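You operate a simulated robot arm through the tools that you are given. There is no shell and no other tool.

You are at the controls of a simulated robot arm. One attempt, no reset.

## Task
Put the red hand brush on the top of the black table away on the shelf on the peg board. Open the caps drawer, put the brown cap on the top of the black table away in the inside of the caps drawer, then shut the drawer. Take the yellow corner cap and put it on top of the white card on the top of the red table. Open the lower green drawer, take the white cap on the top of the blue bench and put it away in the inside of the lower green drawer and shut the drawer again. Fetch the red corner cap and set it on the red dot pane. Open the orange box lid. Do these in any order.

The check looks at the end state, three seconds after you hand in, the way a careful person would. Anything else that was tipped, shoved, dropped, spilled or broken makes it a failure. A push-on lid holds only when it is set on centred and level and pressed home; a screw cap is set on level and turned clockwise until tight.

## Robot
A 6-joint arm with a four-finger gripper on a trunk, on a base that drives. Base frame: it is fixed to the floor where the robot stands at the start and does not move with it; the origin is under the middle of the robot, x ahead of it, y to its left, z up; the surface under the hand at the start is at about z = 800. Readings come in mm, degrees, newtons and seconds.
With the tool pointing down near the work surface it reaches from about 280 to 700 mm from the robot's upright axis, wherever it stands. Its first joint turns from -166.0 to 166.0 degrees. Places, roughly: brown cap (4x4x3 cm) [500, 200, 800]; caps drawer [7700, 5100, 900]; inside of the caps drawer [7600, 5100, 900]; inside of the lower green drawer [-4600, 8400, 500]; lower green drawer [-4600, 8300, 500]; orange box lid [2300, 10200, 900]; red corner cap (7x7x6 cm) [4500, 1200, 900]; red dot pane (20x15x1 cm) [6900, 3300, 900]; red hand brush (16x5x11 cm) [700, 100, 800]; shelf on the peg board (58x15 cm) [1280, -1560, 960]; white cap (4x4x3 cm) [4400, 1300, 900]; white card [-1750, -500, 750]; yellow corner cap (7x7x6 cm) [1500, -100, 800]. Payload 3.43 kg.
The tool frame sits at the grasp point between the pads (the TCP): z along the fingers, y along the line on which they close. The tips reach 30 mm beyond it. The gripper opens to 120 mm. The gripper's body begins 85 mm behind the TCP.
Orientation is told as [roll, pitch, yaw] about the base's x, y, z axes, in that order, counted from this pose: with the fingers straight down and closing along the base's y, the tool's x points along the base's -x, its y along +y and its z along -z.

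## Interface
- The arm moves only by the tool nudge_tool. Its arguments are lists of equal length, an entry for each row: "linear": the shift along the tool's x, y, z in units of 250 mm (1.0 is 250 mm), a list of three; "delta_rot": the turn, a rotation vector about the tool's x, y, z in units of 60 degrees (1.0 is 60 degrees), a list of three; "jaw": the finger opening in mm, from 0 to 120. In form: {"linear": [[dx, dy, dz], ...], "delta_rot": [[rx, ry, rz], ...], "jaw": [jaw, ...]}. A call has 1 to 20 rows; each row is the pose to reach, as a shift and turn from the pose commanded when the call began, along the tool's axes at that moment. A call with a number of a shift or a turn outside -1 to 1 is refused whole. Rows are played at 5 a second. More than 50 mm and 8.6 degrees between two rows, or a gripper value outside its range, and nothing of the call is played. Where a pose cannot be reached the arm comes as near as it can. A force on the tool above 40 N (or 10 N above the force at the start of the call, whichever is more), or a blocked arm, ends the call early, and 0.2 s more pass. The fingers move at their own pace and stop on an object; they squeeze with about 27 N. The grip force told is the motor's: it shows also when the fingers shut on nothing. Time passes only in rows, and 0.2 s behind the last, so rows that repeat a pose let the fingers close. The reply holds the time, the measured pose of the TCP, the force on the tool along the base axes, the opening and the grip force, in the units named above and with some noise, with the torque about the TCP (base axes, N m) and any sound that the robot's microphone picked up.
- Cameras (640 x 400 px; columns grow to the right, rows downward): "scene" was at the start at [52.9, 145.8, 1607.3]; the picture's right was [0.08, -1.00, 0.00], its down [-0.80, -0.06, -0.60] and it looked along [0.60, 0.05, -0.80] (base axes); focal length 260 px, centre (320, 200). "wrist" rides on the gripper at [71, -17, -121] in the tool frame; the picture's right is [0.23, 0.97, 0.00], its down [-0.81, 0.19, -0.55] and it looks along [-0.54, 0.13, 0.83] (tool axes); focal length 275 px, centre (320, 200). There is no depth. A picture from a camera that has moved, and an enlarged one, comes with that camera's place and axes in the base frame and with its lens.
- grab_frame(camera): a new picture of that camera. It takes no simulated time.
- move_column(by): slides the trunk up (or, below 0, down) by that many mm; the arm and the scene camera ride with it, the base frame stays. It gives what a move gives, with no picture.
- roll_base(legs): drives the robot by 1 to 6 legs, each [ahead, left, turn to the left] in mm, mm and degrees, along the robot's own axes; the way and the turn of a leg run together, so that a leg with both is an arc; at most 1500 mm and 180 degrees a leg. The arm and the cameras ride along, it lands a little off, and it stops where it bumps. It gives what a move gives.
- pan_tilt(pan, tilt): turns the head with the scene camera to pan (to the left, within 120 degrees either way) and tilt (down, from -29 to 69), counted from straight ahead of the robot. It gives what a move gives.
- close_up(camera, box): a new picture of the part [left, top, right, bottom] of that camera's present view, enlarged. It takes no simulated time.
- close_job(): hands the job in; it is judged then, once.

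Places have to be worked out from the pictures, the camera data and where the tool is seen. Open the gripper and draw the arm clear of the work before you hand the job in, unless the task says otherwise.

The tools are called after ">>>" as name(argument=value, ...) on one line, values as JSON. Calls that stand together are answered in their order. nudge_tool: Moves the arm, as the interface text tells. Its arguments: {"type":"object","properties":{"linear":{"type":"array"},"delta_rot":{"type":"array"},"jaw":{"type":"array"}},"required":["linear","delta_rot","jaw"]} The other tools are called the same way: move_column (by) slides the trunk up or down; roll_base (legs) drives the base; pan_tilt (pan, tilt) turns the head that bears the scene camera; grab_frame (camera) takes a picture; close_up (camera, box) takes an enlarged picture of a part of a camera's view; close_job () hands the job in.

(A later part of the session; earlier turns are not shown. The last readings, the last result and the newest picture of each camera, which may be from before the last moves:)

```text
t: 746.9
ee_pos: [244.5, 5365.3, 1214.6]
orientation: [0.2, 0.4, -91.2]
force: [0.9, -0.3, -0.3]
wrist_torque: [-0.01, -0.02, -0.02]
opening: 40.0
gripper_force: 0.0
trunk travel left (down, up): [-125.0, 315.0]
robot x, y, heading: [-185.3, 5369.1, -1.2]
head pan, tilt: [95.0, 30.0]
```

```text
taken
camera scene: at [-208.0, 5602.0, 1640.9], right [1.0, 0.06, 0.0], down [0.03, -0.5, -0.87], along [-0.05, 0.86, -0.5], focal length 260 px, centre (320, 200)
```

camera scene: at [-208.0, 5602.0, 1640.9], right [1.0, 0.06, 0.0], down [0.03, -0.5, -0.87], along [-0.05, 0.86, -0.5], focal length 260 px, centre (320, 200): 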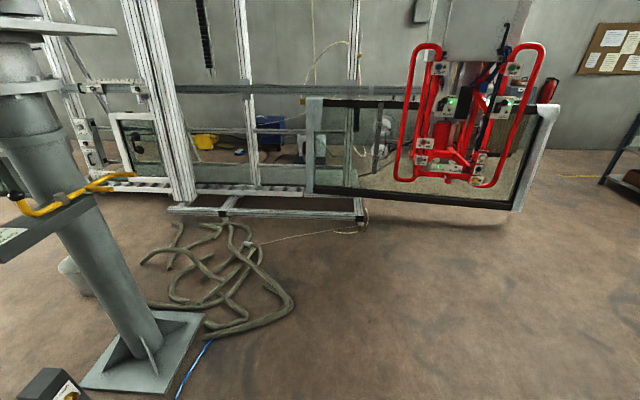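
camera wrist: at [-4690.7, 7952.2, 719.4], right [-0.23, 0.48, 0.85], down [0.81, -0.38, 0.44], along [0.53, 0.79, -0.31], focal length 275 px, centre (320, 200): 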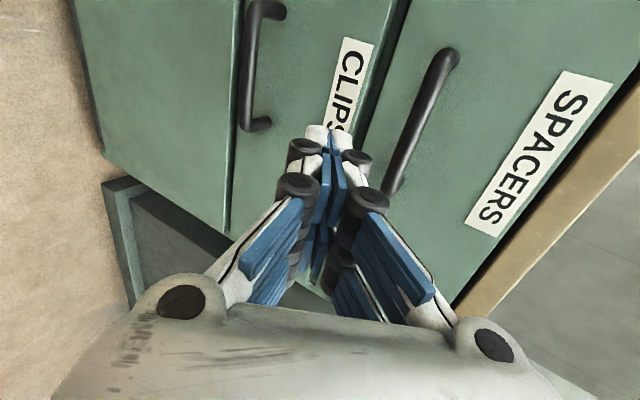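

The glass pane held by the red lifter spans x≈−470…1780 at y≈8100, so I'll pass south of it: north to y≈7150 at x≈20, then east to x≈2500.

>>> roll_base(legs=[[0, 0, 91.2], [0, -200, 0], [1480, 0, 0], [300, 0, 0]])

>>> pan_tilt(pan=-60, tilt=25)

>>> grab_frame(camera="scene")

```text
t: 760.8
ee_pos: [-81.0, 7543.8, 1214.2]
orientation: [0.1, 0.4, 2.9]
force: [-0.3, 1.3, -0.3]
wrist_torque: [0.0, -0.01, 0.01]
opening: 40.0
gripper_force: 0.1
trunk travel left (down, up): [-125.0, 315.0]
robot x, y, heading: [-57.1, 7117.1, 92.7]
head pan, tilt: [95.0, 30.0]
```

```text
t: 763.2
ee_pos: [-80.7, 7543.7, 1212.9]
orientation: [0.2, 0.4, 2.8]
force: [-0.2, 0.7, -0.2]
wrist_torque: [0.01, 0.01, -0.02]
opening: 40.2
gripper_force: 0.0
trunk travel left (down, up): [-125.0, 315.0]
robot x, y, heading: [-54.8, 7116.4, 92.6]
head pan, tilt: [-60.0, 25.0]
```

```text
taken
camera scene: at [-118.3, 7139.2, 1648.9], right [0.54, -0.84, 0.0], down [-0.36, -0.23, -0.91], along [0.76, 0.49, -0.42], focal length 260 px, centre (320, 200)
```

scene: 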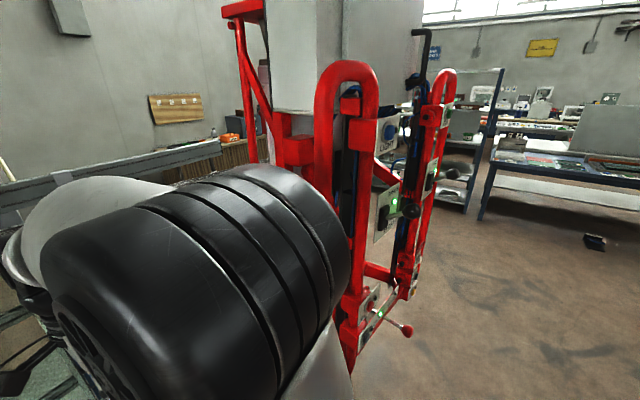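

The red lifter is closer than I figured. I look straight ahead and right before moving further.

>>> pan_tilt(pan=0, tilt=35)

>>> grab_frame(camera="scene")

>>> pan_tilt(pan=-110, tilt=35)

>>> grab_frame(camera="scene")

>>> grab_frame(camera="wrist")

```text
t: 764.5
ee_pos: [-81.8, 7543.3, 1213.7]
orientation: [0.2, 0.5, 2.8]
force: [0.0, 0.4, -0.2]
wrist_torque: [-0.05, 0.0, 0.03]
opening: 39.9
gripper_force: 0.0
trunk travel left (down, up): [-125.0, 315.0]
robot x, y, heading: [-55.9, 7118.6, 92.7]
head pan, tilt: [0.0, 35.0]
```

```text
taken
camera scene: at [-199.8, 7177.3, 1633.1], right [1.0, 0.05, 0.0], down [0.03, -0.57, -0.82], along [-0.04, 0.82, -0.57], focal length 260 px, centre (320, 200)
```

scene: 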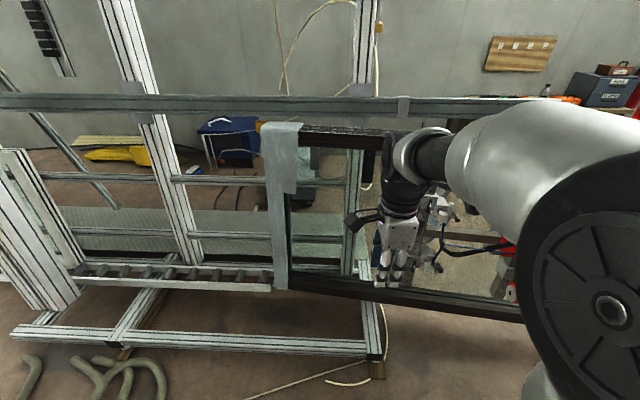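

```text
t: 766.4
ee_pos: [-81.5, 7542.9, 1214.5]
orientation: [0.2, 0.4, 2.9]
force: [-0.7, 0.2, 0.8]
wrist_torque: [-0.01, -0.04, -0.01]
opening: 40.0
gripper_force: 0.1
trunk travel left (down, up): [-125.0, 315.0]
robot x, y, heading: [-56.5, 7116.1, 92.8]
head pan, tilt: [-110.0, 35.0]
```

```text
taken
camera scene: at [-111.7, 7063.2, 1633.1], right [-0.3, -0.95, 0.0], down [-0.55, 0.17, -0.82], along [0.78, -0.24, -0.57], focal length 260 px, centre (320, 200)
```

scene: 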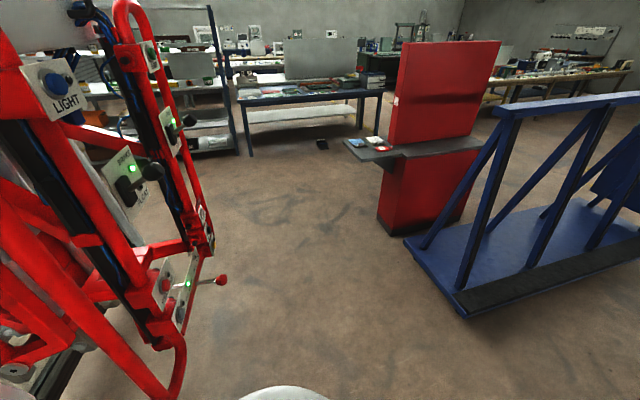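

```text
taken
camera wrist: at [-151.1, 7522.6, 1335.2], right [-0.28, 0.96, 0.0], down [0.8, 0.23, 0.55], along [0.53, 0.16, -0.84], focal length 275 px, centre (320, 200)
```

wrist: 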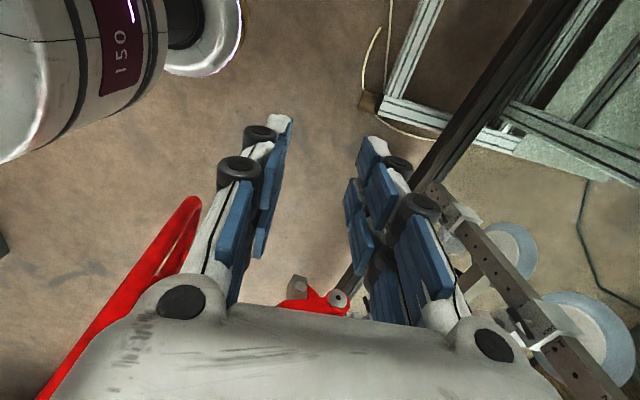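

The lifter's front (knob) triangulates to [507,7208,933], close to my arm; I back straight away to y≈6700, then turn to face east.

>>> roll_base(legs=[[-420, 0, 0]])

>>> roll_base(legs=[[0, 0, -92.7]])

>>> pan_tilt(pan=0, tilt=30)

>>> grab_frame(camera="scene")

```text
t: 769.0
ee_pos: [-60.9, 7126.4, 1215.1]
orientation: [0.2, 0.4, 2.8]
force: [0.5, 0.8, 0.3]
wrist_torque: [0.0, 0.02, -0.01]
opening: 39.9
gripper_force: 0.1
trunk travel left (down, up): [-125.0, 315.0]
robot x, y, heading: [-32.6, 6701.1, 92.2]
head pan, tilt: [-110.0, 35.0]
```

```text
t: 773.4
ee_pos: [391.9, 6683.4, 1214.4]
orientation: [0.1, 0.5, -92.5]
force: [0.2, -0.2, 1.0]
wrist_torque: [0.0, -0.03, 0.02]
opening: 40.0
gripper_force: 0.1
trunk travel left (down, up): [-125.0, 315.0]
robot x, y, heading: [-35.2, 6696.8, -2.9]
head pan, tilt: [-110.0, 35.0]
```

```text
t: 775.3
ee_pos: [391.5, 6685.1, 1214.2]
orientation: [0.2, 0.4, -92.5]
force: [0.3, -0.4, -0.2]
wrist_torque: [0.02, -0.01, 0.02]
opening: 40.2
gripper_force: 0.1
trunk travel left (down, up): [-125.0, 315.0]
robot x, y, heading: [-38.7, 6698.6, -2.9]
head pan, tilt: [0.0, 30.0]
```

```text
taken
camera scene: at [39.1, 6835.9, 1640.9], right [-0.05, -1.0, 0.0], down [-0.5, 0.02, -0.87], along [0.86, -0.04, -0.5], focal length 260 px, centre (320, 200)
```

scene: 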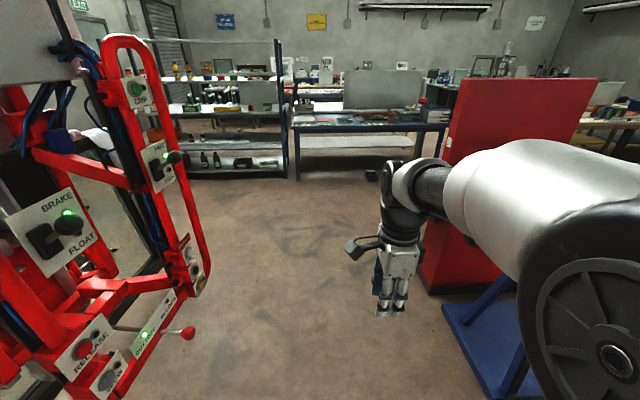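

The gap between the lifter (y≥7190) and red cabinet shelf is wide enough at y≈6790. I drive east through it.

>>> roll_base(legs=[[700, 120, 2.9], [1200, 0, 0], [600, 0, 0]])

>>> pan_tilt(pan=70, tilt=25)

>>> grab_frame(camera="scene")

>>> pan_tilt(pan=110, tilt=25)

>>> grab_frame(camera="scene")

```text
t: 787.8
ee_pos: [2892.7, 6830.5, 1213.8]
orientation: [0.0, 0.4, -89.1]
force: [0.4, 0.4, -0.4]
wrist_torque: [-0.02, -0.01, -0.02]
opening: 40.0
gripper_force: 0.1
trunk travel left (down, up): [-125.0, 315.0]
robot x, y, heading: [2463.6, 6816.6, 0.7]
head pan, tilt: [0.0, 30.0]
```

```text
t: 789.2
ee_pos: [2891.6, 6828.3, 1216.0]
orientation: [0.2, 0.4, -89.1]
force: [0.1, 0.0, 0.7]
wrist_torque: [-0.02, -0.01, -0.01]
opening: 40.0
gripper_force: 0.0
trunk travel left (down, up): [-125.0, 315.0]
robot x, y, heading: [2467.4, 6821.7, 0.5]
head pan, tilt: [70.0, 25.0]
```

```text
taken
camera scene: at [2471.6, 7045.6, 1648.9], right [0.94, -0.33, 0.0], down [-0.14, -0.4, -0.91], along [0.3, 0.86, -0.42], focal length 260 px, centre (320, 200)
```

scene: 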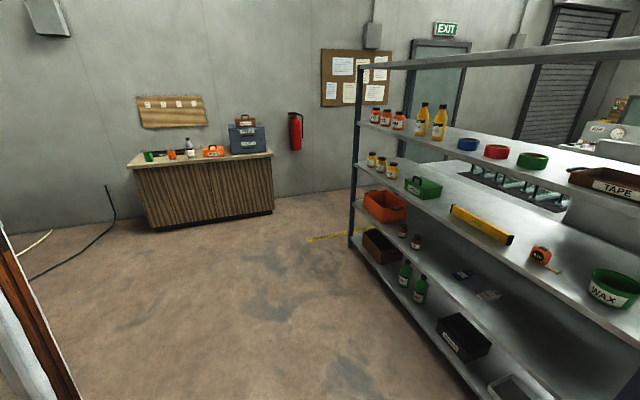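

```text
t: 790.3
ee_pos: [2892.6, 6829.3, 1214.1]
orientation: [0.1, 0.4, -89.1]
force: [-0.4, 0.3, 1.4]
wrist_torque: [-0.03, 0.02, 0.01]
opening: 40.2
gripper_force: 0.0
trunk travel left (down, up): [-125.0, 315.0]
robot x, y, heading: [2463.5, 6818.5, 0.7]
head pan, tilt: [110.0, 25.0]
```

```text
taken
camera scene: at [2408.6, 7044.9, 1648.9], right [0.94, 0.35, 0.0], down [0.15, -0.4, -0.91], along [-0.32, 0.85, -0.42], focal length 260 px, centre (320, 200)
```

scene: 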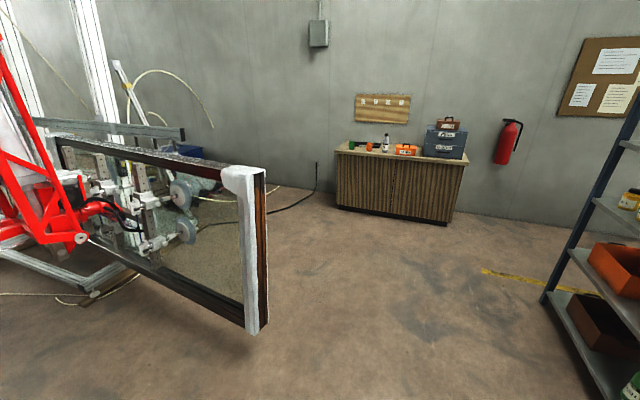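

There's a sideboard at the wall with several small boxes; the orange box is among them. I zoom in.

>>> close_up(camera="scene", box=[330, 100, 490, 210])

```text
3.64 times, centred on (410, 155) of scene
camera zoom: at [2408.6, 7044.9, 1648.9], right [0.94, 0.35, 0.0], down [0.15, -0.4, -0.91], along [-0.32, 0.85, -0.42], focal length 944 px, centre (-7, 364)
```

zoom: 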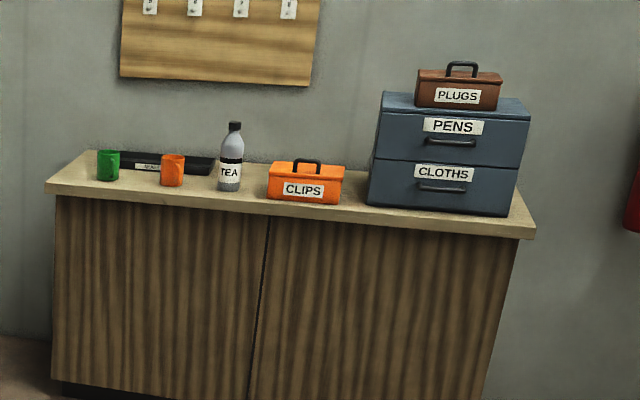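

It's the CLIPS box with a handle on its hinged lid, around [2297,10200,901]. I turn to face it and drive up.

>>> roll_base(legs=[[0, 0, 89.3], [1450, 0, 0], [1050, 150, 0]])

>>> pan_tilt(pan=0, tilt=35)

>>> grab_frame(camera="scene")

```text
t: 806.6
ee_pos: [2403.0, 9833.5, 1214.5]
orientation: [0.2, 0.4, -1.8]
force: [0.1, 0.5, 0.2]
wrist_torque: [0.02, -0.02, 0.0]
opening: 40.2
gripper_force: 0.1
trunk travel left (down, up): [-125.0, 315.0]
robot x, y, heading: [2390.5, 9405.8, 88.2]
head pan, tilt: [110.0, 25.0]
```

```text
t: 808.5
ee_pos: [2403.2, 9834.4, 1214.1]
orientation: [0.3, 0.4, -1.8]
force: [0.1, -0.1, 0.3]
wrist_torque: [0.02, 0.01, -0.01]
opening: 40.0
gripper_force: 0.1
trunk travel left (down, up): [-125.0, 315.0]
robot x, y, heading: [2396.9, 9409.7, 88.1]
head pan, tilt: [0.0, 35.0]
```

```text
taken
camera scene: at [2255.4, 9478.3, 1633.1], right [1.0, -0.03, 0.0], down [-0.02, -0.57, -0.82], along [0.03, 0.82, -0.57], focal length 260 px, centre (320, 200)
```

scene: 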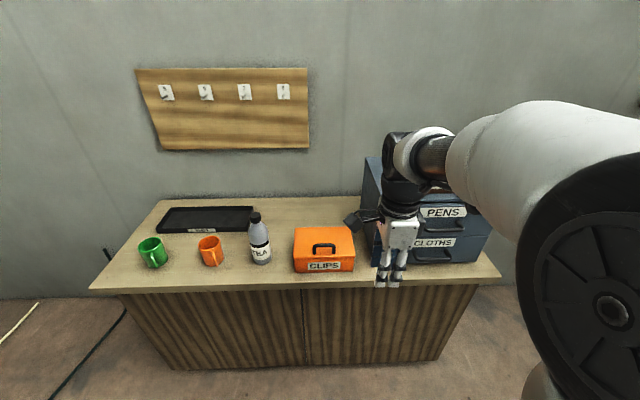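

>>> close_up(camera="scene", box=[230, 190, 390, 300])

>>> grab_frame(camera="wrist")

```text
3.64 times, centred on (310, 245) of scene
camera zoom: at [2255.4, 9478.3, 1633.1], right [1.0, -0.03, 0.0], down [-0.02, -0.57, -0.82], along [0.03, 0.82, -0.57], focal length 944 px, centre (356, 36)
```

zoom: 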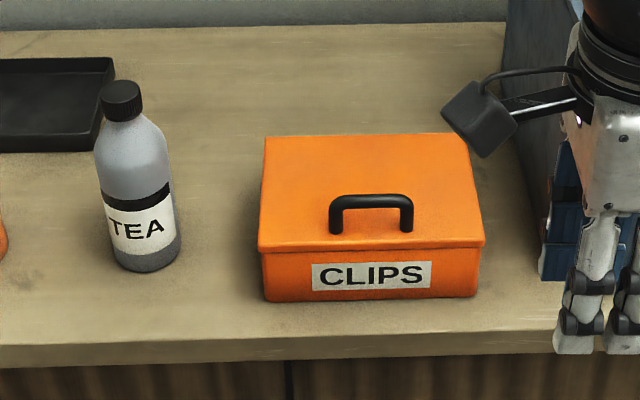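

```text
taken
camera wrist: at [2332.2, 9818.4, 1335.2], right [-0.2, 0.98, 0.0], down [0.82, 0.16, 0.55], along [0.54, 0.11, -0.84], focal length 275 px, centre (320, 200)
```

wrist: 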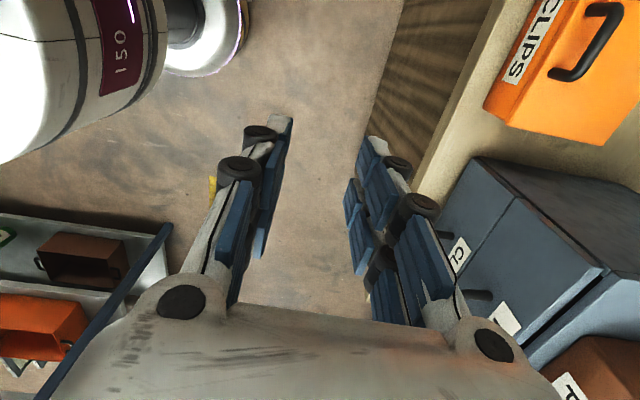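

The CLIPS box spans x≈2187–2402, y≈10105–10252, lid top z≈960, with its bail handle near the front. I align the base with it and look from closer.

>>> roll_base(legs=[[140, 95, 1.9]])

>>> nudge_tool(linear=[[0, 0.1, 0.08], [0, 0.2, 0.16], [0, 0.28, 0.24]], delta_rot=[[0, 0, 0], [0, 0, 0], [0, 0, 0]], jaw=[50, 50, 50])

>>> grab_frame(camera="wrist")

>>> grab_frame(camera="scene")

```text
t: 810.0
ee_pos: [2295.8, 9977.6, 1212.7]
orientation: [0.0, 0.4, 0.3]
force: [0.0, 0.4, -0.6]
wrist_torque: [-0.06, -0.02, -0.04]
opening: 39.7
gripper_force: 0.0
trunk travel left (down, up): [-125.0, 315.0]
robot x, y, heading: [2301.6, 9548.1, 90.2]
head pan, tilt: [0.0, 35.0]
```

```text
t: 810.8
ee_pos: [2296.1, 10047.9, 1150.1]
orientation: [0.1, 0.4, 0.2]
force: [0.3, 0.3, -0.1]
wrist_torque: [-0.01, 0.02, 0.05]
opening: 50.3
gripper_force: 0.1
trunk travel left (down, up): [-125.0, 315.0]
robot x, y, heading: [2298.9, 9549.8, 90.0]
head pan, tilt: [0.0, 35.0]
```

```text
taken
camera wrist: at [2224.4, 10029.5, 1270.6], right [-0.23, 0.97, 0.0], down [0.81, 0.19, 0.55], along [0.53, 0.13, -0.84], focal length 275 px, centre (320, 200)
```

wrist: 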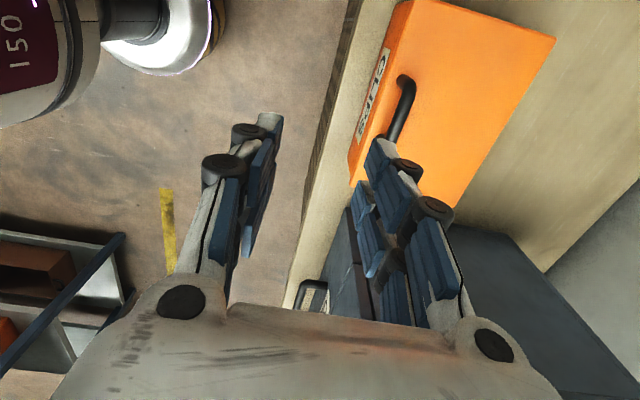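

```text
taken
camera scene: at [2160.4, 9618.1, 1633.0], right [1.0, 0.0, 0.0], down [0.0, -0.57, -0.82], along [0.0, 0.82, -0.57], focal length 260 px, centre (320, 200)
```

scene: 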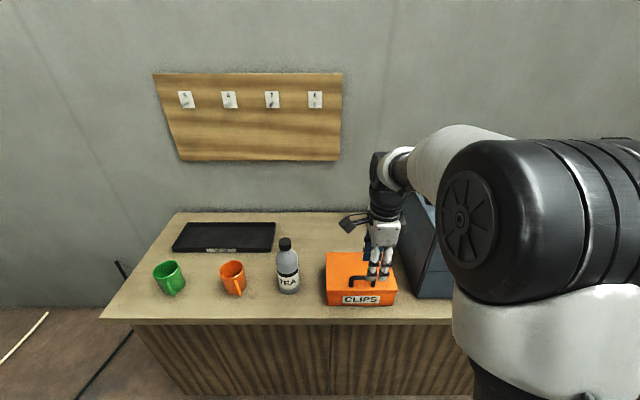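

>>> close_up(camera="scene", box=[310, 230, 420, 320])

>>> close_up(camera="wrist", box=[330, 0, 570, 200])

```text
4.44 times, centred on (365, 275) of scene
camera zoom: at [2160.4, 9618.1, 1633.0], right [1.0, 0.0, 0.0], down [0.0, -0.57, -0.82], along [0.0, 0.82, -0.57], focal length 1153 px, centre (120, -133)
```

zoom: 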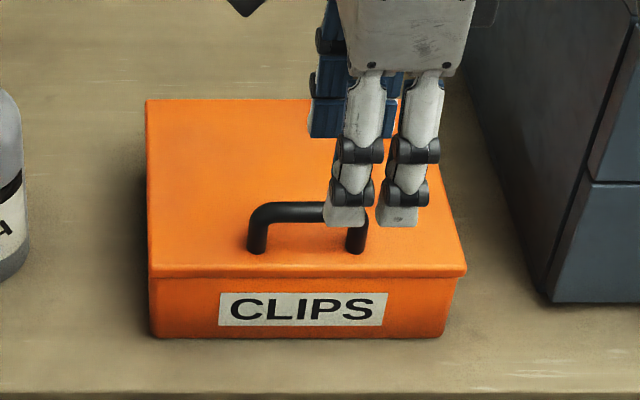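

```text
2.00 times, centred on (450, 100) of wrist
camera zoom: at [2224.4, 10029.5, 1270.6], right [-0.23, 0.97, 0.0], down [0.81, 0.19, 0.55], along [0.53, 0.13, -0.84], focal length 551 px, centre (60, 400)
```

zoom: 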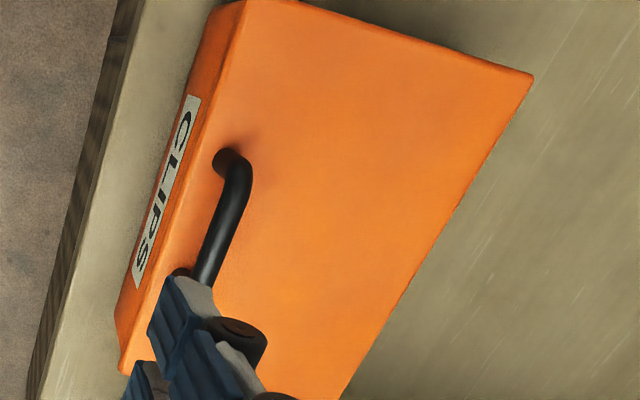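

The handle bar is at x 2259–2321, y≈10124, z≈999; lid top z≈951, hinge presumably at the back (y≈10271). I go above the bar with fingers open, closing along y.

>>> nudge_tool(linear=[[0.008, 0.1, 0.08], [0.016, 0.2, 0.18], [0.024, 0.304, 0.28], [0.024, 0.304, 0.38]], delta_rot=[[0, 0, 0], [0, 0, 0], [0, 0, 0], [0, 0, 0]], jaw=[50, 50, 50, 50])

>>> grab_frame(camera="wrist")

>>> close_up(camera="scene", box=[310, 230, 420, 320])

```text
t: 811.8
ee_pos: [2285.9, 10122.0, 1059.1]
orientation: [0.2, 0.3, 0.1]
force: [-0.1, -0.2, 0.0]
wrist_torque: [0.0, -0.03, -0.02]
opening: 50.2
gripper_force: 0.1
trunk travel left (down, up): [-125.0, 315.0]
robot x, y, heading: [2298.8, 9549.7, 90.1]
head pan, tilt: [0.0, 35.0]
```

```text
taken
camera wrist: at [2216.5, 10103.8, 1180.0], right [-0.23, 0.97, 0.0], down [0.81, 0.19, 0.55], along [0.53, 0.13, -0.84], focal length 275 px, centre (320, 200)
```

wrist: 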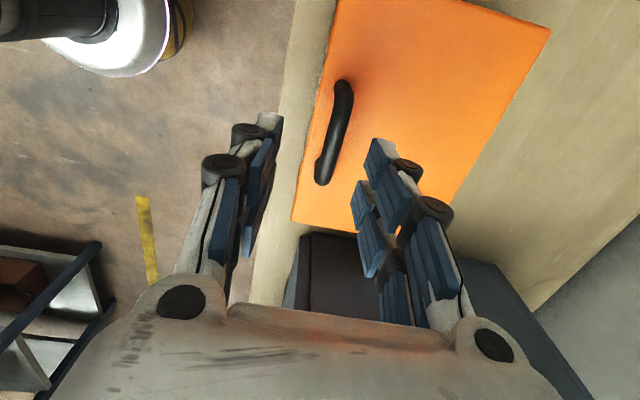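

```text
4.44 times, centred on (365, 275) of scene
camera zoom: at [2160.5, 9616.8, 1633.1], right [1.0, 0.0, 0.0], down [0.0, -0.57, -0.82], along [0.0, 0.82, -0.57], focal length 1153 px, centre (120, -133)
```

zoom: 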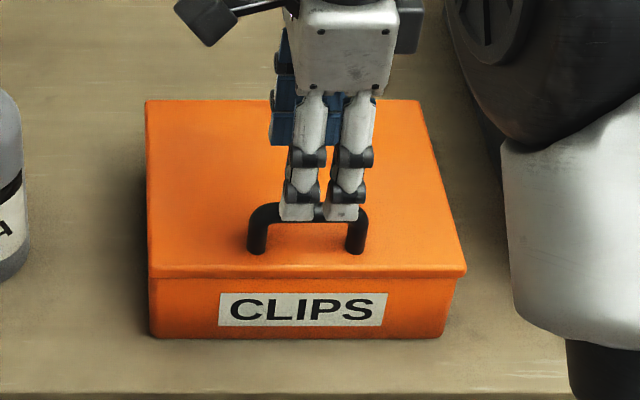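

The bar is about 6 mm further back than the hand's centre. I adjust, descend around the bar and close.

>>> nudge_tool(linear=[[0.01, 0.024, 0.06], [0.01, 0.024, 0.14], [0.01, 0.024, 0.22], [0.01, 0.024, 0.22], [0.01, 0.024, 0.22], [0.01, 0.024, 0.22], [0.01, 0.024, 0.22]], delta_rot=[[0, 0, 0], [0, 0, 0], [0, 0, 0], [0, 0, 0], [0, 0, 0], [0, 0, 0], [0, 0, 0]], jaw=[46, 46, 46, 32, 18, 4, 0])

>>> grab_frame(camera="wrist")

>>> close_up(camera="scene", box=[310, 230, 420, 320])

```text
t: 813.4
ee_pos: [2285.4, 10134.0, 1004.0]
orientation: [0.3, 0.4, 0.2]
force: [0.3, 21.3, -7.3]
wrist_torque: [0.51, -0.16, -0.37]
opening: 14.1
gripper_force: 25.6
trunk travel left (down, up): [-125.0, 315.0]
robot x, y, heading: [2301.7, 9544.7, 90.0]
head pan, tilt: [0.0, 35.0]
```

```text
taken
camera wrist: at [2214.0, 10115.1, 1125.1], right [-0.23, 0.97, 0.01], down [0.81, 0.19, 0.55], along [0.53, 0.13, -0.84], focal length 275 px, centre (320, 200)
```

wrist: 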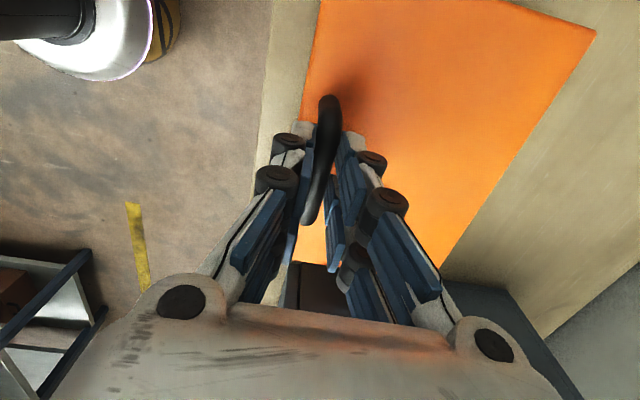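

```text
4.44 times, centred on (365, 275) of scene
camera zoom: at [2160.3, 9620.8, 1632.9], right [1.0, 0.0, 0.0], down [0.0, -0.58, -0.82], along [0.0, 0.82, -0.58], focal length 1153 px, centre (120, -133)
```

zoom: 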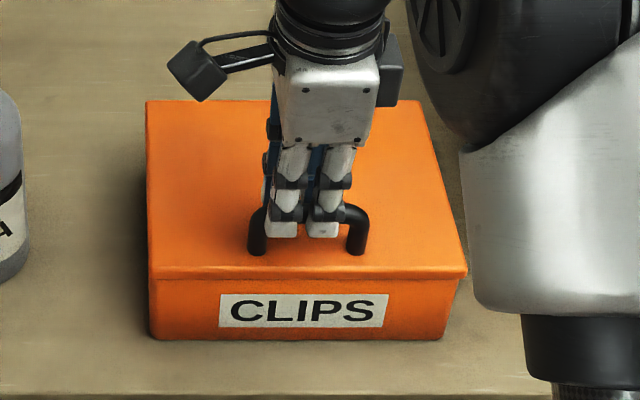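

Gripped, but the bar sits ~6 mm further back and full opening would exceed my reach. I release, rise, and bring the base 200 mm closer first.

>>> nudge_tool(linear=[[0, 0.01, 0], [0, 0.01, 0], [0, 0.01, 0], [0, 0.02, -0.12], [0, 0.02, -0.26], [0, 0.02, -0.4]], delta_rot=[[0, 0, 0], [0, 0, 0], [0, 0, 0], [0, 0, 0], [0, 0, 0], [0, 0, 0]], jaw=[20, 36, 46, 46, 46, 46])

>>> nudge_tool(linear=[[0, -0.18, 0], [0, -0.36, 0], [0, -0.54, 0], [0, -0.72, 0]], delta_rot=[[0, 0, 0], [0, 0, 0], [0, 0, 0], [0, 0, 0]], jaw=[46, 46, 46, 46])

>>> roll_base(legs=[[190, 0, 0]])

>>> grab_frame(camera="wrist")

>>> grab_frame(camera="scene")

```text
t: 814.8
ee_pos: [2286.2, 10135.5, 1104.0]
orientation: [0.2, 0.3, 0.2]
force: [-0.1, -0.7, -0.3]
wrist_torque: [0.01, 0.0, -0.01]
opening: 46.0
gripper_force: 0.0
trunk travel left (down, up): [-125.0, 315.0]
robot x, y, heading: [2302.4, 9549.6, 89.9]
head pan, tilt: [0.0, 35.0]
```

```text
t: 815.8
ee_pos: [2287.1, 9951.7, 1103.5]
orientation: [0.2, 0.4, 0.2]
force: [0.9, -0.7, 0.7]
wrist_torque: [0.01, -0.02, 0.0]
opening: 45.7
gripper_force: 0.0
trunk travel left (down, up): [-125.0, 315.0]
robot x, y, heading: [2301.9, 9548.5, 89.8]
head pan, tilt: [0.0, 35.0]
```

```text
t: 817.4
ee_pos: [2287.9, 10145.2, 1104.2]
orientation: [0.0, 0.4, 0.1]
force: [-1.0, 0.5, 0.7]
wrist_torque: [-0.01, 0.02, 0.01]
opening: 45.7
gripper_force: 0.1
trunk travel left (down, up): [-125.0, 315.0]
robot x, y, heading: [2298.3, 9738.6, 89.9]
head pan, tilt: [0.0, 35.0]
```

```text
taken
camera wrist: at [2216.6, 10128.7, 1224.3], right [-0.23, 0.97, 0.0], down [0.81, 0.19, 0.55], along [0.53, 0.13, -0.84], focal length 275 px, centre (320, 200)
```

wrist: 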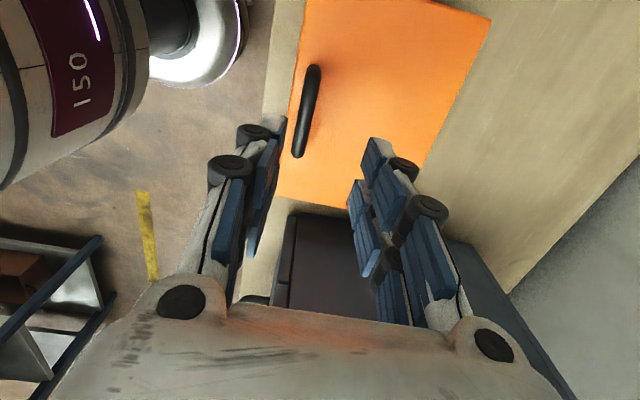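

```text
taken
camera scene: at [2160.7, 9810.2, 1633.0], right [1.0, 0.0, 0.0], down [0.0, -0.57, -0.82], along [0.0, 0.82, -0.57], focal length 260 px, centre (320, 200)
```

scene: 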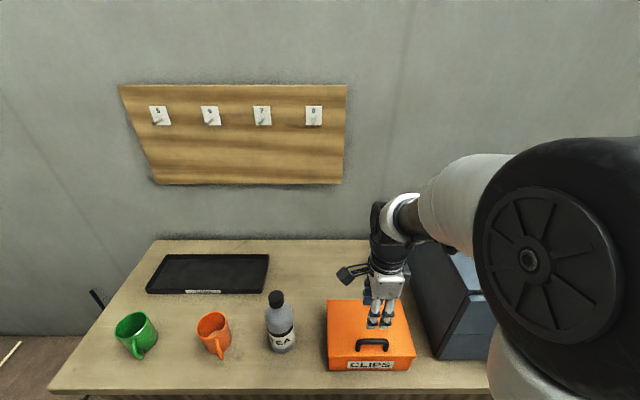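

The bar is at y≈10134. I descend onto it again and grip.

>>> nudge_tool(linear=[[0.012, -0.042, 0.12], [0.024, -0.042, 0.26], [0.024, -0.042, 0.4], [0.024, -0.042, 0.4], [0.024, -0.042, 0.4], [0.024, -0.042, 0.4], [0.024, -0.042, 0.4]], delta_rot=[[0, 0, 0], [0, 0, 0], [0, 0, 0], [0, 0, 0], [0, 0, 0], [0, 0, 0], [0, 0, 0]], jaw=[46, 46, 46, 32, 18, 4, 0])

>>> grab_frame(camera="wrist")

```text
t: 819.0
ee_pos: [2281.1, 10133.5, 1004.8]
orientation: [0.0, 0.4, 0.1]
force: [-0.4, 1.2, -0.9]
wrist_torque: [-0.08, -0.12, -0.36]
opening: 14.1
gripper_force: 34.9
trunk travel left (down, up): [-125.0, 315.0]
robot x, y, heading: [2305.7, 9740.2, 89.8]
head pan, tilt: [0.0, 35.0]
```

```text
taken
camera wrist: at [2209.6, 10116.0, 1126.1], right [-0.23, 0.97, 0.0], down [0.81, 0.19, 0.55], along [0.53, 0.13, -0.84], focal length 275 px, centre (320, 200)
```

wrist: 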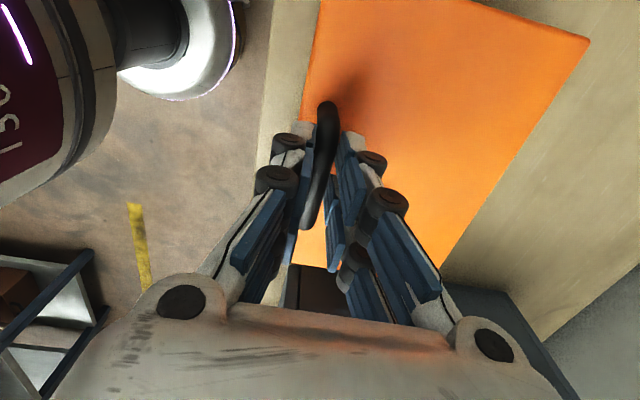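

Clean grip with negligible side force. I begin lifting the lid along an arc: first ~10°.

>>> nudge_tool(linear=[[0, 0.024, -0.046], [0, 0.05, -0.091]], delta_rot=[[0, 0, 0], [0, 0, 0]], jaw=[0, 0])

>>> close_up(camera="scene", box=[300, 260, 440, 390])

```text
t: 819.5
ee_pos: [2280.1, 10143.5, 1028.7]
orientation: [-0.1, 0.4, 0.2]
force: [-0.5, -16.5, 6.6]
wrist_torque: [-0.6, 0.61, -0.42]
opening: 13.7
gripper_force: 45.3
trunk travel left (down, up): [-125.0, 315.0]
robot x, y, heading: [2302.0, 9740.7, 90.1]
head pan, tilt: [0.0, 35.0]
```

```text
3.08 times, centred on (370, 325) of scene
camera zoom: at [2160.7, 9805.9, 1633.3], right [1.0, 0.0, 0.0], down [0.0, -0.57, -0.82], along [0.0, 0.82, -0.57], focal length 798 px, centre (166, -185)
```

zoom: 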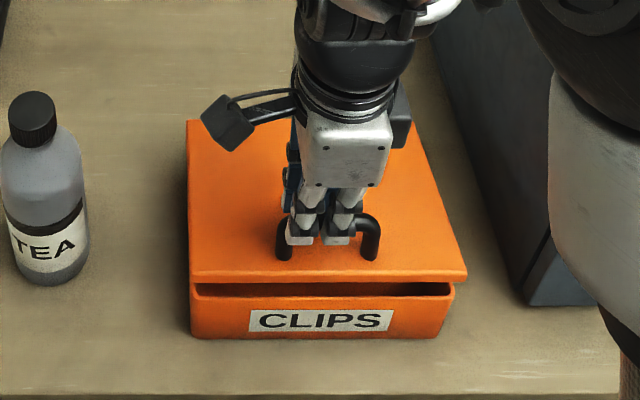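

The lid is opening; the side force says the true arc is steeper, so I adjust the hinge estimate and continue in ~10° steps.

>>> nudge_tool(linear=[[0, 0.016, -0.046], [0, 0.034, -0.09]], delta_rot=[[0, 0, 0], [0, 0, 0]], jaw=[0, 0])

```text
t: 820.1
ee_pos: [2281.4, 10158.2, 1050.8]
orientation: [0.3, 0.4, 0.1]
force: [0.0, -3.0, 0.9]
wrist_torque: [-0.11, 0.12, -0.54]
opening: 13.0
gripper_force: 45.0
trunk travel left (down, up): [-125.0, 315.0]
robot x, y, heading: [2299.3, 9740.6, 90.2]
head pan, tilt: [0.0, 35.0]
```

Force is now tiny; three points fit a hinge about 131 mm behind and 41 mm below the start. I continue along that arc.

>>> nudge_tool(linear=[[0, 0.034, -0.036], [0, 0.076, -0.074]], delta_rot=[[0, 0, 0], [0, 0, 0]], jaw=[0, 0])

>>> close_up(camera="scene", box=[300, 240, 440, 390])

```text
t: 820.8
ee_pos: [2281.5, 10172.9, 1067.9]
orientation: [0.3, 0.5, 0.1]
force: [-3.9, -6.8, 6.3]
wrist_torque: [-0.22, 0.54, -0.41]
opening: 12.4
gripper_force: 45.6
trunk travel left (down, up): [-125.0, 315.0]
robot x, y, heading: [2299.2, 9741.4, 89.6]
head pan, tilt: [0.0, 35.0]
```

```text
2.67 times, centred on (370, 315) of scene
camera zoom: at [2160.3, 9807.2, 1633.2], right [1.0, 0.0, 0.0], down [0.0, -0.57, -0.82], along [0.0, 0.82, -0.57], focal length 692 px, centre (187, -107)
```

zoom: 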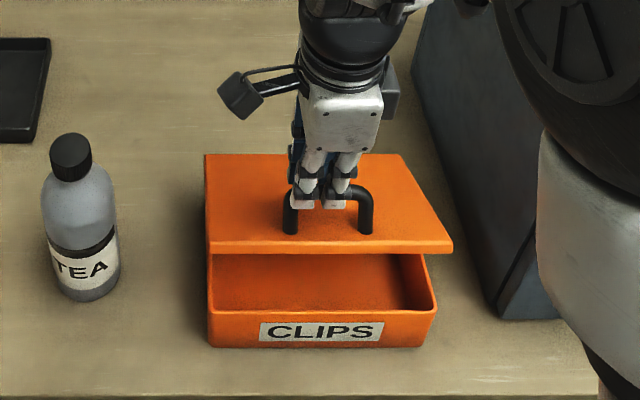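

Tracking well (forces under 8 N). I continue to about 52°.

>>> nudge_tool(linear=[[0, 0.04, -0.03], [0, 0.082, -0.057], [0, 0.124, -0.08], [0, 0.168, -0.099]], delta_rot=[[0, 0, 0], [0, 0, 0], [0, 0, 0], [0, 0, 0]], jaw=[0, 0, 0, 0])

>>> close_up(camera="scene", box=[300, 220, 440, 390])

```text
t: 821.6
ee_pos: [2281.1, 10202.3, 1092.0]
orientation: [0.2, 0.5, 0.1]
force: [-2.9, -17.8, 33.3]
wrist_torque: [-0.6, -0.27, -0.24]
opening: 9.2
gripper_force: 42.8
trunk travel left (down, up): [-125.0, 315.0]
robot x, y, heading: [2304.1, 9744.0, 89.9]
head pan, tilt: [0.0, 35.0]
stopped in row 4: the force on the tool passed its limit at 43 N (the readings are from after the stop); the commanded pose is now the measured one
```

```text
2.35 times, centred on (370, 305) of scene
camera zoom: at [2160.4, 9803.7, 1633.4], right [1.0, 0.0, 0.0], down [0.0, -0.57, -0.82], along [0.0, 0.82, -0.57], focal length 610 px, centre (202, -47)
```

zoom: 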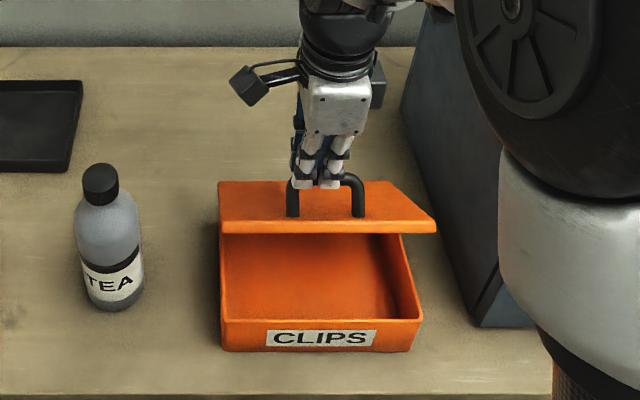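

Force rose to 43 N and the grip opening shrank to 9 mm, so I check how the bar sits in the fingers now.

>>> grab_frame(camera="wrist")

>>> close_up(camera="wrist", box=[220, 70, 420, 250])

>>> close_up(camera="scene", box=[340, 270, 400, 320])

```text
taken
camera wrist: at [2209.9, 10184.3, 1213.6], right [-0.23, 0.97, 0.01], down [0.82, 0.19, 0.55], along [0.53, 0.13, -0.84], focal length 275 px, centre (320, 200)
```

wrist: 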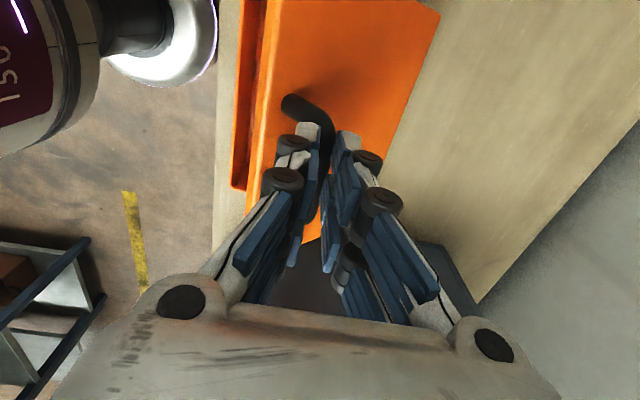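

```text
2.22 times, centred on (320, 160) of wrist
camera zoom: at [2209.9, 10184.3, 1213.6], right [-0.23, 0.97, 0.01], down [0.82, 0.19, 0.55], along [0.53, 0.13, -0.84], focal length 612 px, centre (320, 289)
```

zoom: 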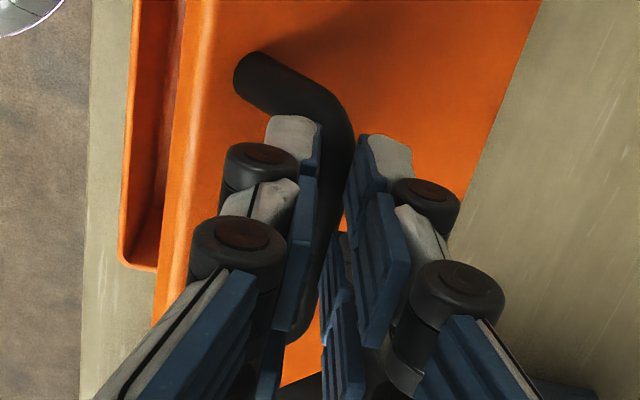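

```text
8.00 times, centred on (370, 295) of scene
camera zoom: at [2160.4, 9803.7, 1633.4], right [1.0, 0.0, 0.0], down [0.0, -0.57, -0.82], along [0.0, 0.82, -0.57], focal length 2076 px, centre (-80, -560)
```

zoom: 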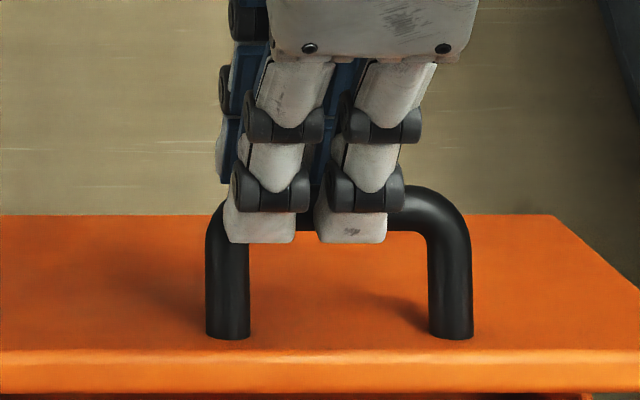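

The bar hasn't slipped; the force is a radial outward pull, so my arc radius was slightly small. I add a small outward correction and continue in small steps.

>>> nudge_tool(linear=[[0, -0.006, -0.014], [0, 0.026, -0.036], [0, 0.06, -0.052]], delta_rot=[[0, 0, 0], [0, 0, 0], [0, 0, 0]], jaw=[0, 0, 0])

>>> close_up(camera="scene", box=[300, 220, 440, 390])

```text
t: 822.4
ee_pos: [2281.4, 10221.1, 1103.3]
orientation: [0.3, 0.4, 0.1]
force: [0.3, 0.3, 0.2]
wrist_torque: [0.05, -0.02, 0.01]
opening: 0.0
gripper_force: 33.5
trunk travel left (down, up): [-125.0, 315.0]
robot x, y, heading: [2299.2, 9740.6, 89.9]
head pan, tilt: [0.0, 35.0]
```

```text
2.35 times, centred on (370, 305) of scene
camera zoom: at [2160.6, 9808.4, 1633.1], right [1.0, 0.0, 0.0], down [0.0, -0.57, -0.82], along [0.0, 0.82, -0.57], focal length 610 px, centre (202, -47)
```

zoom: 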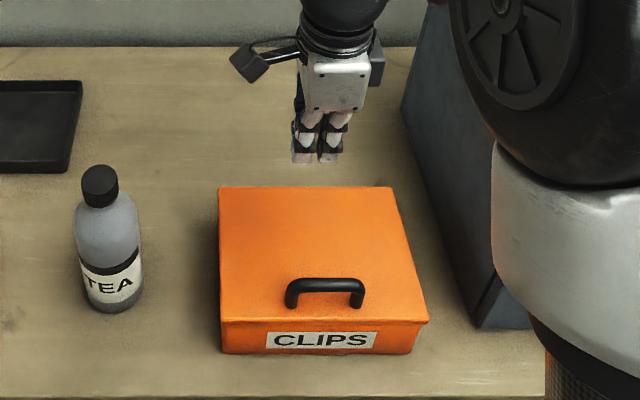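

The bar slipped out because I strayed off the true arc; the lid fell shut, box unmoved. I'll regrip deeper on the bar and follow the geometric arc (hinge ≈134 mm behind, 55 mm below). First I return above the bar.

>>> nudge_tool(linear=[[0, 0, -0.06], [0, -0.16, -0.06], [0, -0.33, -0.04], [0, -0.348, 0]], delta_rot=[[0, 0, 0], [0, 0, 0], [0, 0, 0], [0, 0, 0]], jaw=[20, 46, 46, 46])

>>> grab_frame(camera="wrist")

>>> close_up(camera="scene", box=[300, 240, 440, 390])

```text
t: 823.4
ee_pos: [2279.5, 10133.8, 1101.5]
orientation: [0.2, 0.4, 0.1]
force: [0.8, -0.4, 0.4]
wrist_torque: [0.02, 0.02, -0.03]
opening: 45.9
gripper_force: 0.0
trunk travel left (down, up): [-125.0, 315.0]
robot x, y, heading: [2303.7, 9740.4, 90.0]
head pan, tilt: [0.0, 35.0]
```

```text
taken
camera wrist: at [2209.7, 10116.2, 1222.0], right [-0.23, 0.97, 0.0], down [0.81, 0.19, 0.55], along [0.53, 0.13, -0.84], focal length 275 px, centre (320, 200)
```

wrist: 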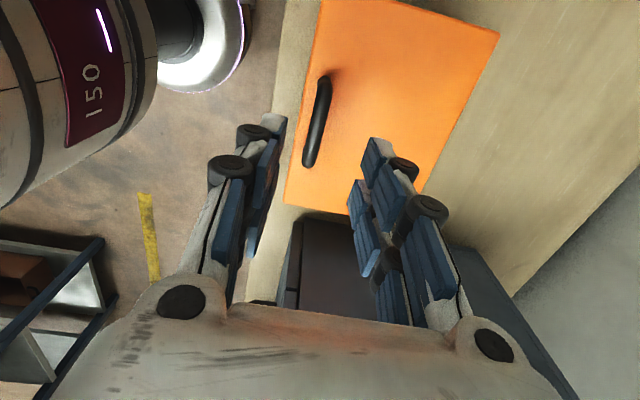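

```text
2.67 times, centred on (370, 315) of scene
camera zoom: at [2160.6, 9809.3, 1633.0], right [1.0, 0.0, 0.0], down [0.0, -0.57, -0.82], along [0.0, 0.82, -0.57], focal length 692 px, centre (187, -107)
```

zoom: 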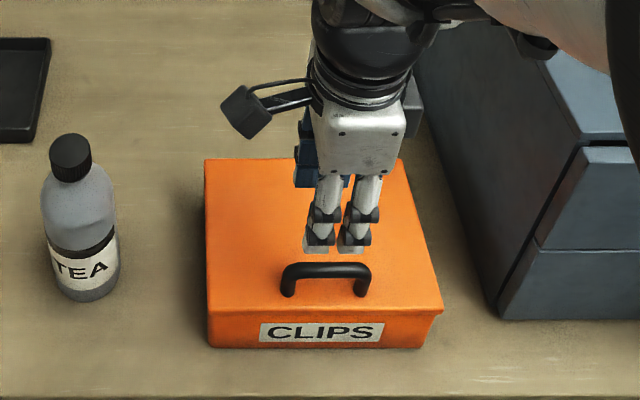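

Centred over the bar. I descend deeper (TCP ≈996) and grip.

>>> nudge_tool(linear=[[0, 0, 0.15], [0, 0, 0.3], [0, 0, 0.42], [0, 0, 0.42], [0, 0, 0.42], [0, 0, 0.42], [0, 0, 0.42]], delta_rot=[[0, 0, 0], [0, 0, 0], [0, 0, 0], [0, 0, 0], [0, 0, 0], [0, 0, 0], [0, 0, 0]], jaw=[46, 46, 46, 32, 18, 4, 0])

>>> close_up(camera="scene", box=[330, 310, 410, 380])

```text
t: 825.0
ee_pos: [2279.5, 10134.3, 996.6]
orientation: [0.1, 0.4, 0.1]
force: [-1.1, -5.3, 0.1]
wrist_torque: [-0.2, -0.09, -0.11]
opening: 13.7
gripper_force: 27.4
trunk travel left (down, up): [-125.0, 315.0]
robot x, y, heading: [2299.2, 9738.1, 89.8]
head pan, tilt: [0.0, 35.0]
```

```text
5.71 times, centred on (370, 345) of scene
camera zoom: at [2160.5, 9807.7, 1633.1], right [1.0, 0.0, 0.0], down [0.0, -0.57, -0.82], along [0.0, 0.82, -0.57], focal length 1483 px, centre (34, -629)
```

zoom: 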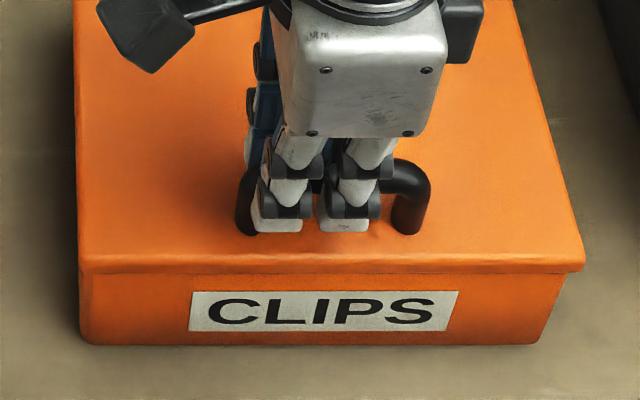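

A deep, clean grip. I follow the geometric arc from 0 to 20° and check forces.

>>> nudge_tool(linear=[[0, 0.021, -0.046], [0, 0.046, -0.09], [0, 0.075, -0.131], [0, 0.108, -0.17]], delta_rot=[[0, 0, 0], [0, 0, 0], [0, 0, 0], [0, 0, 0]], jaw=[0, 0, 0, 0])

>>> close_up(camera="scene", box=[300, 240, 440, 390])

```text
t: 826.0
ee_pos: [2281.5, 10156.0, 1041.9]
orientation: [-0.1, 0.4, 0.2]
force: [-12.0, -27.1, 15.1]
wrist_torque: [-1.15, 1.5, 0.8]
opening: 15.8
gripper_force: 44.9
trunk travel left (down, up): [-125.0, 315.0]
robot x, y, heading: [2302.2, 9741.0, 90.1]
head pan, tilt: [0.0, 35.0]
```

```text
2.67 times, centred on (370, 315) of scene
camera zoom: at [2158.9, 9803.6, 1633.3], right [1.0, 0.0, 0.0], down [0.0, -0.57, -0.82], along [0.0, 0.82, -0.57], focal length 692 px, centre (187, -107)
```

zoom: 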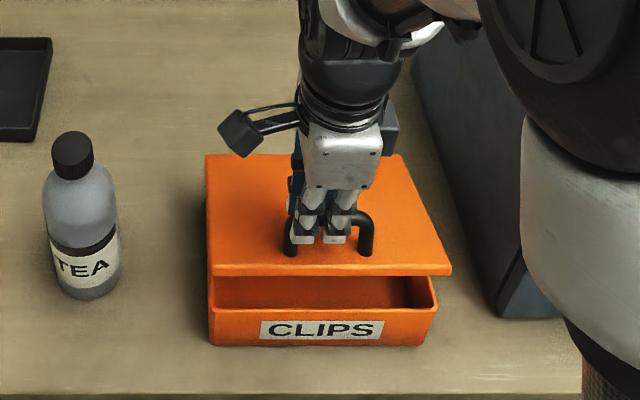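

The measured points now consistently give hinge ≈128 mm behind and 35 mm below the bar (R≈132.5). I switch to that arc and go on to ~35°.

>>> nudge_tool(linear=[[0, -0.001, -0.033], [0, 0.03, -0.067], [0, 0.064, -0.098]], delta_rot=[[0, 0, 0], [0, 0, 0], [0, 0, 0]], jaw=[0, 0, 0])

>>> close_up(camera="scene", box=[330, 290, 410, 360])

```text
t: 826.8
ee_pos: [2280.2, 10175.3, 1064.9]
orientation: [0.5, 0.4, 0.1]
force: [-15.7, -12.4, 10.3]
wrist_torque: [-0.81, 1.37, 0.64]
opening: 16.9
gripper_force: 44.9
trunk travel left (down, up): [-125.0, 315.0]
robot x, y, heading: [2300.5, 9743.0, 90.0]
head pan, tilt: [0.0, 35.0]
```

```text
5.71 times, centred on (370, 325) of scene
camera zoom: at [2158.3, 9806.1, 1633.1], right [1.0, 0.0, 0.0], down [0.0, -0.57, -0.82], along [0.0, 0.82, -0.57], focal length 1483 px, centre (34, -514)
```

zoom: 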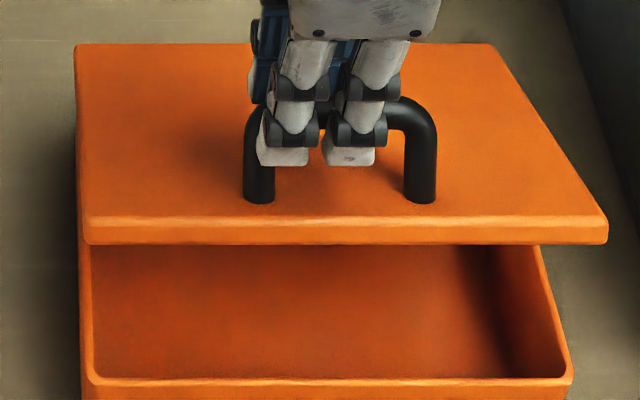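

Tracking well now. I continue along the arc to ~50° with a slight outward and sideways relief.

>>> nudge_tool(linear=[[0.006, 0.033, -0.033], [0.008, 0.072, -0.059], [0.008, 0.114, -0.081]], delta_rot=[[0, 0, 0], [0, 0, 0], [0, 0, 0]], jaw=[0, 0, 0])

>>> close_up(camera="scene", box=[330, 270, 410, 340])

```text
t: 827.6
ee_pos: [2281.2, 10203.0, 1086.1]
orientation: [0.2, 0.4, 0.1]
force: [2.6, -12.7, 16.7]
wrist_torque: [-0.87, 0.58, 0.53]
opening: 17.7
gripper_force: 44.8
trunk travel left (down, up): [-125.0, 315.0]
robot x, y, heading: [2301.7, 9737.5, 90.2]
head pan, tilt: [0.0, 35.0]
```

```text
5.71 times, centred on (370, 305) of scene
camera zoom: at [2161.3, 9805.3, 1633.4], right [1.0, 0.0, 0.0], down [0.0, -0.57, -0.82], along [0.0, 0.82, -0.57], focal length 1483 px, centre (34, -400)
```

zoom: 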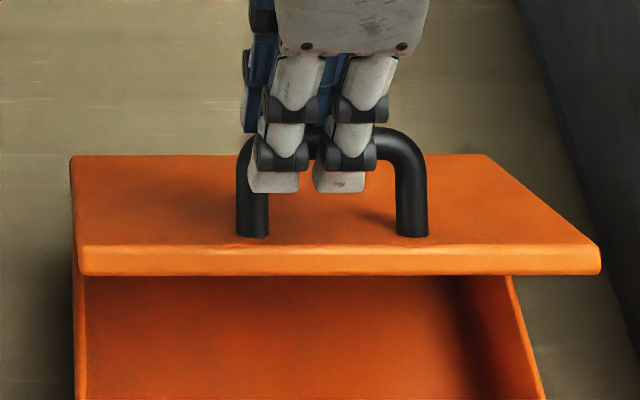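

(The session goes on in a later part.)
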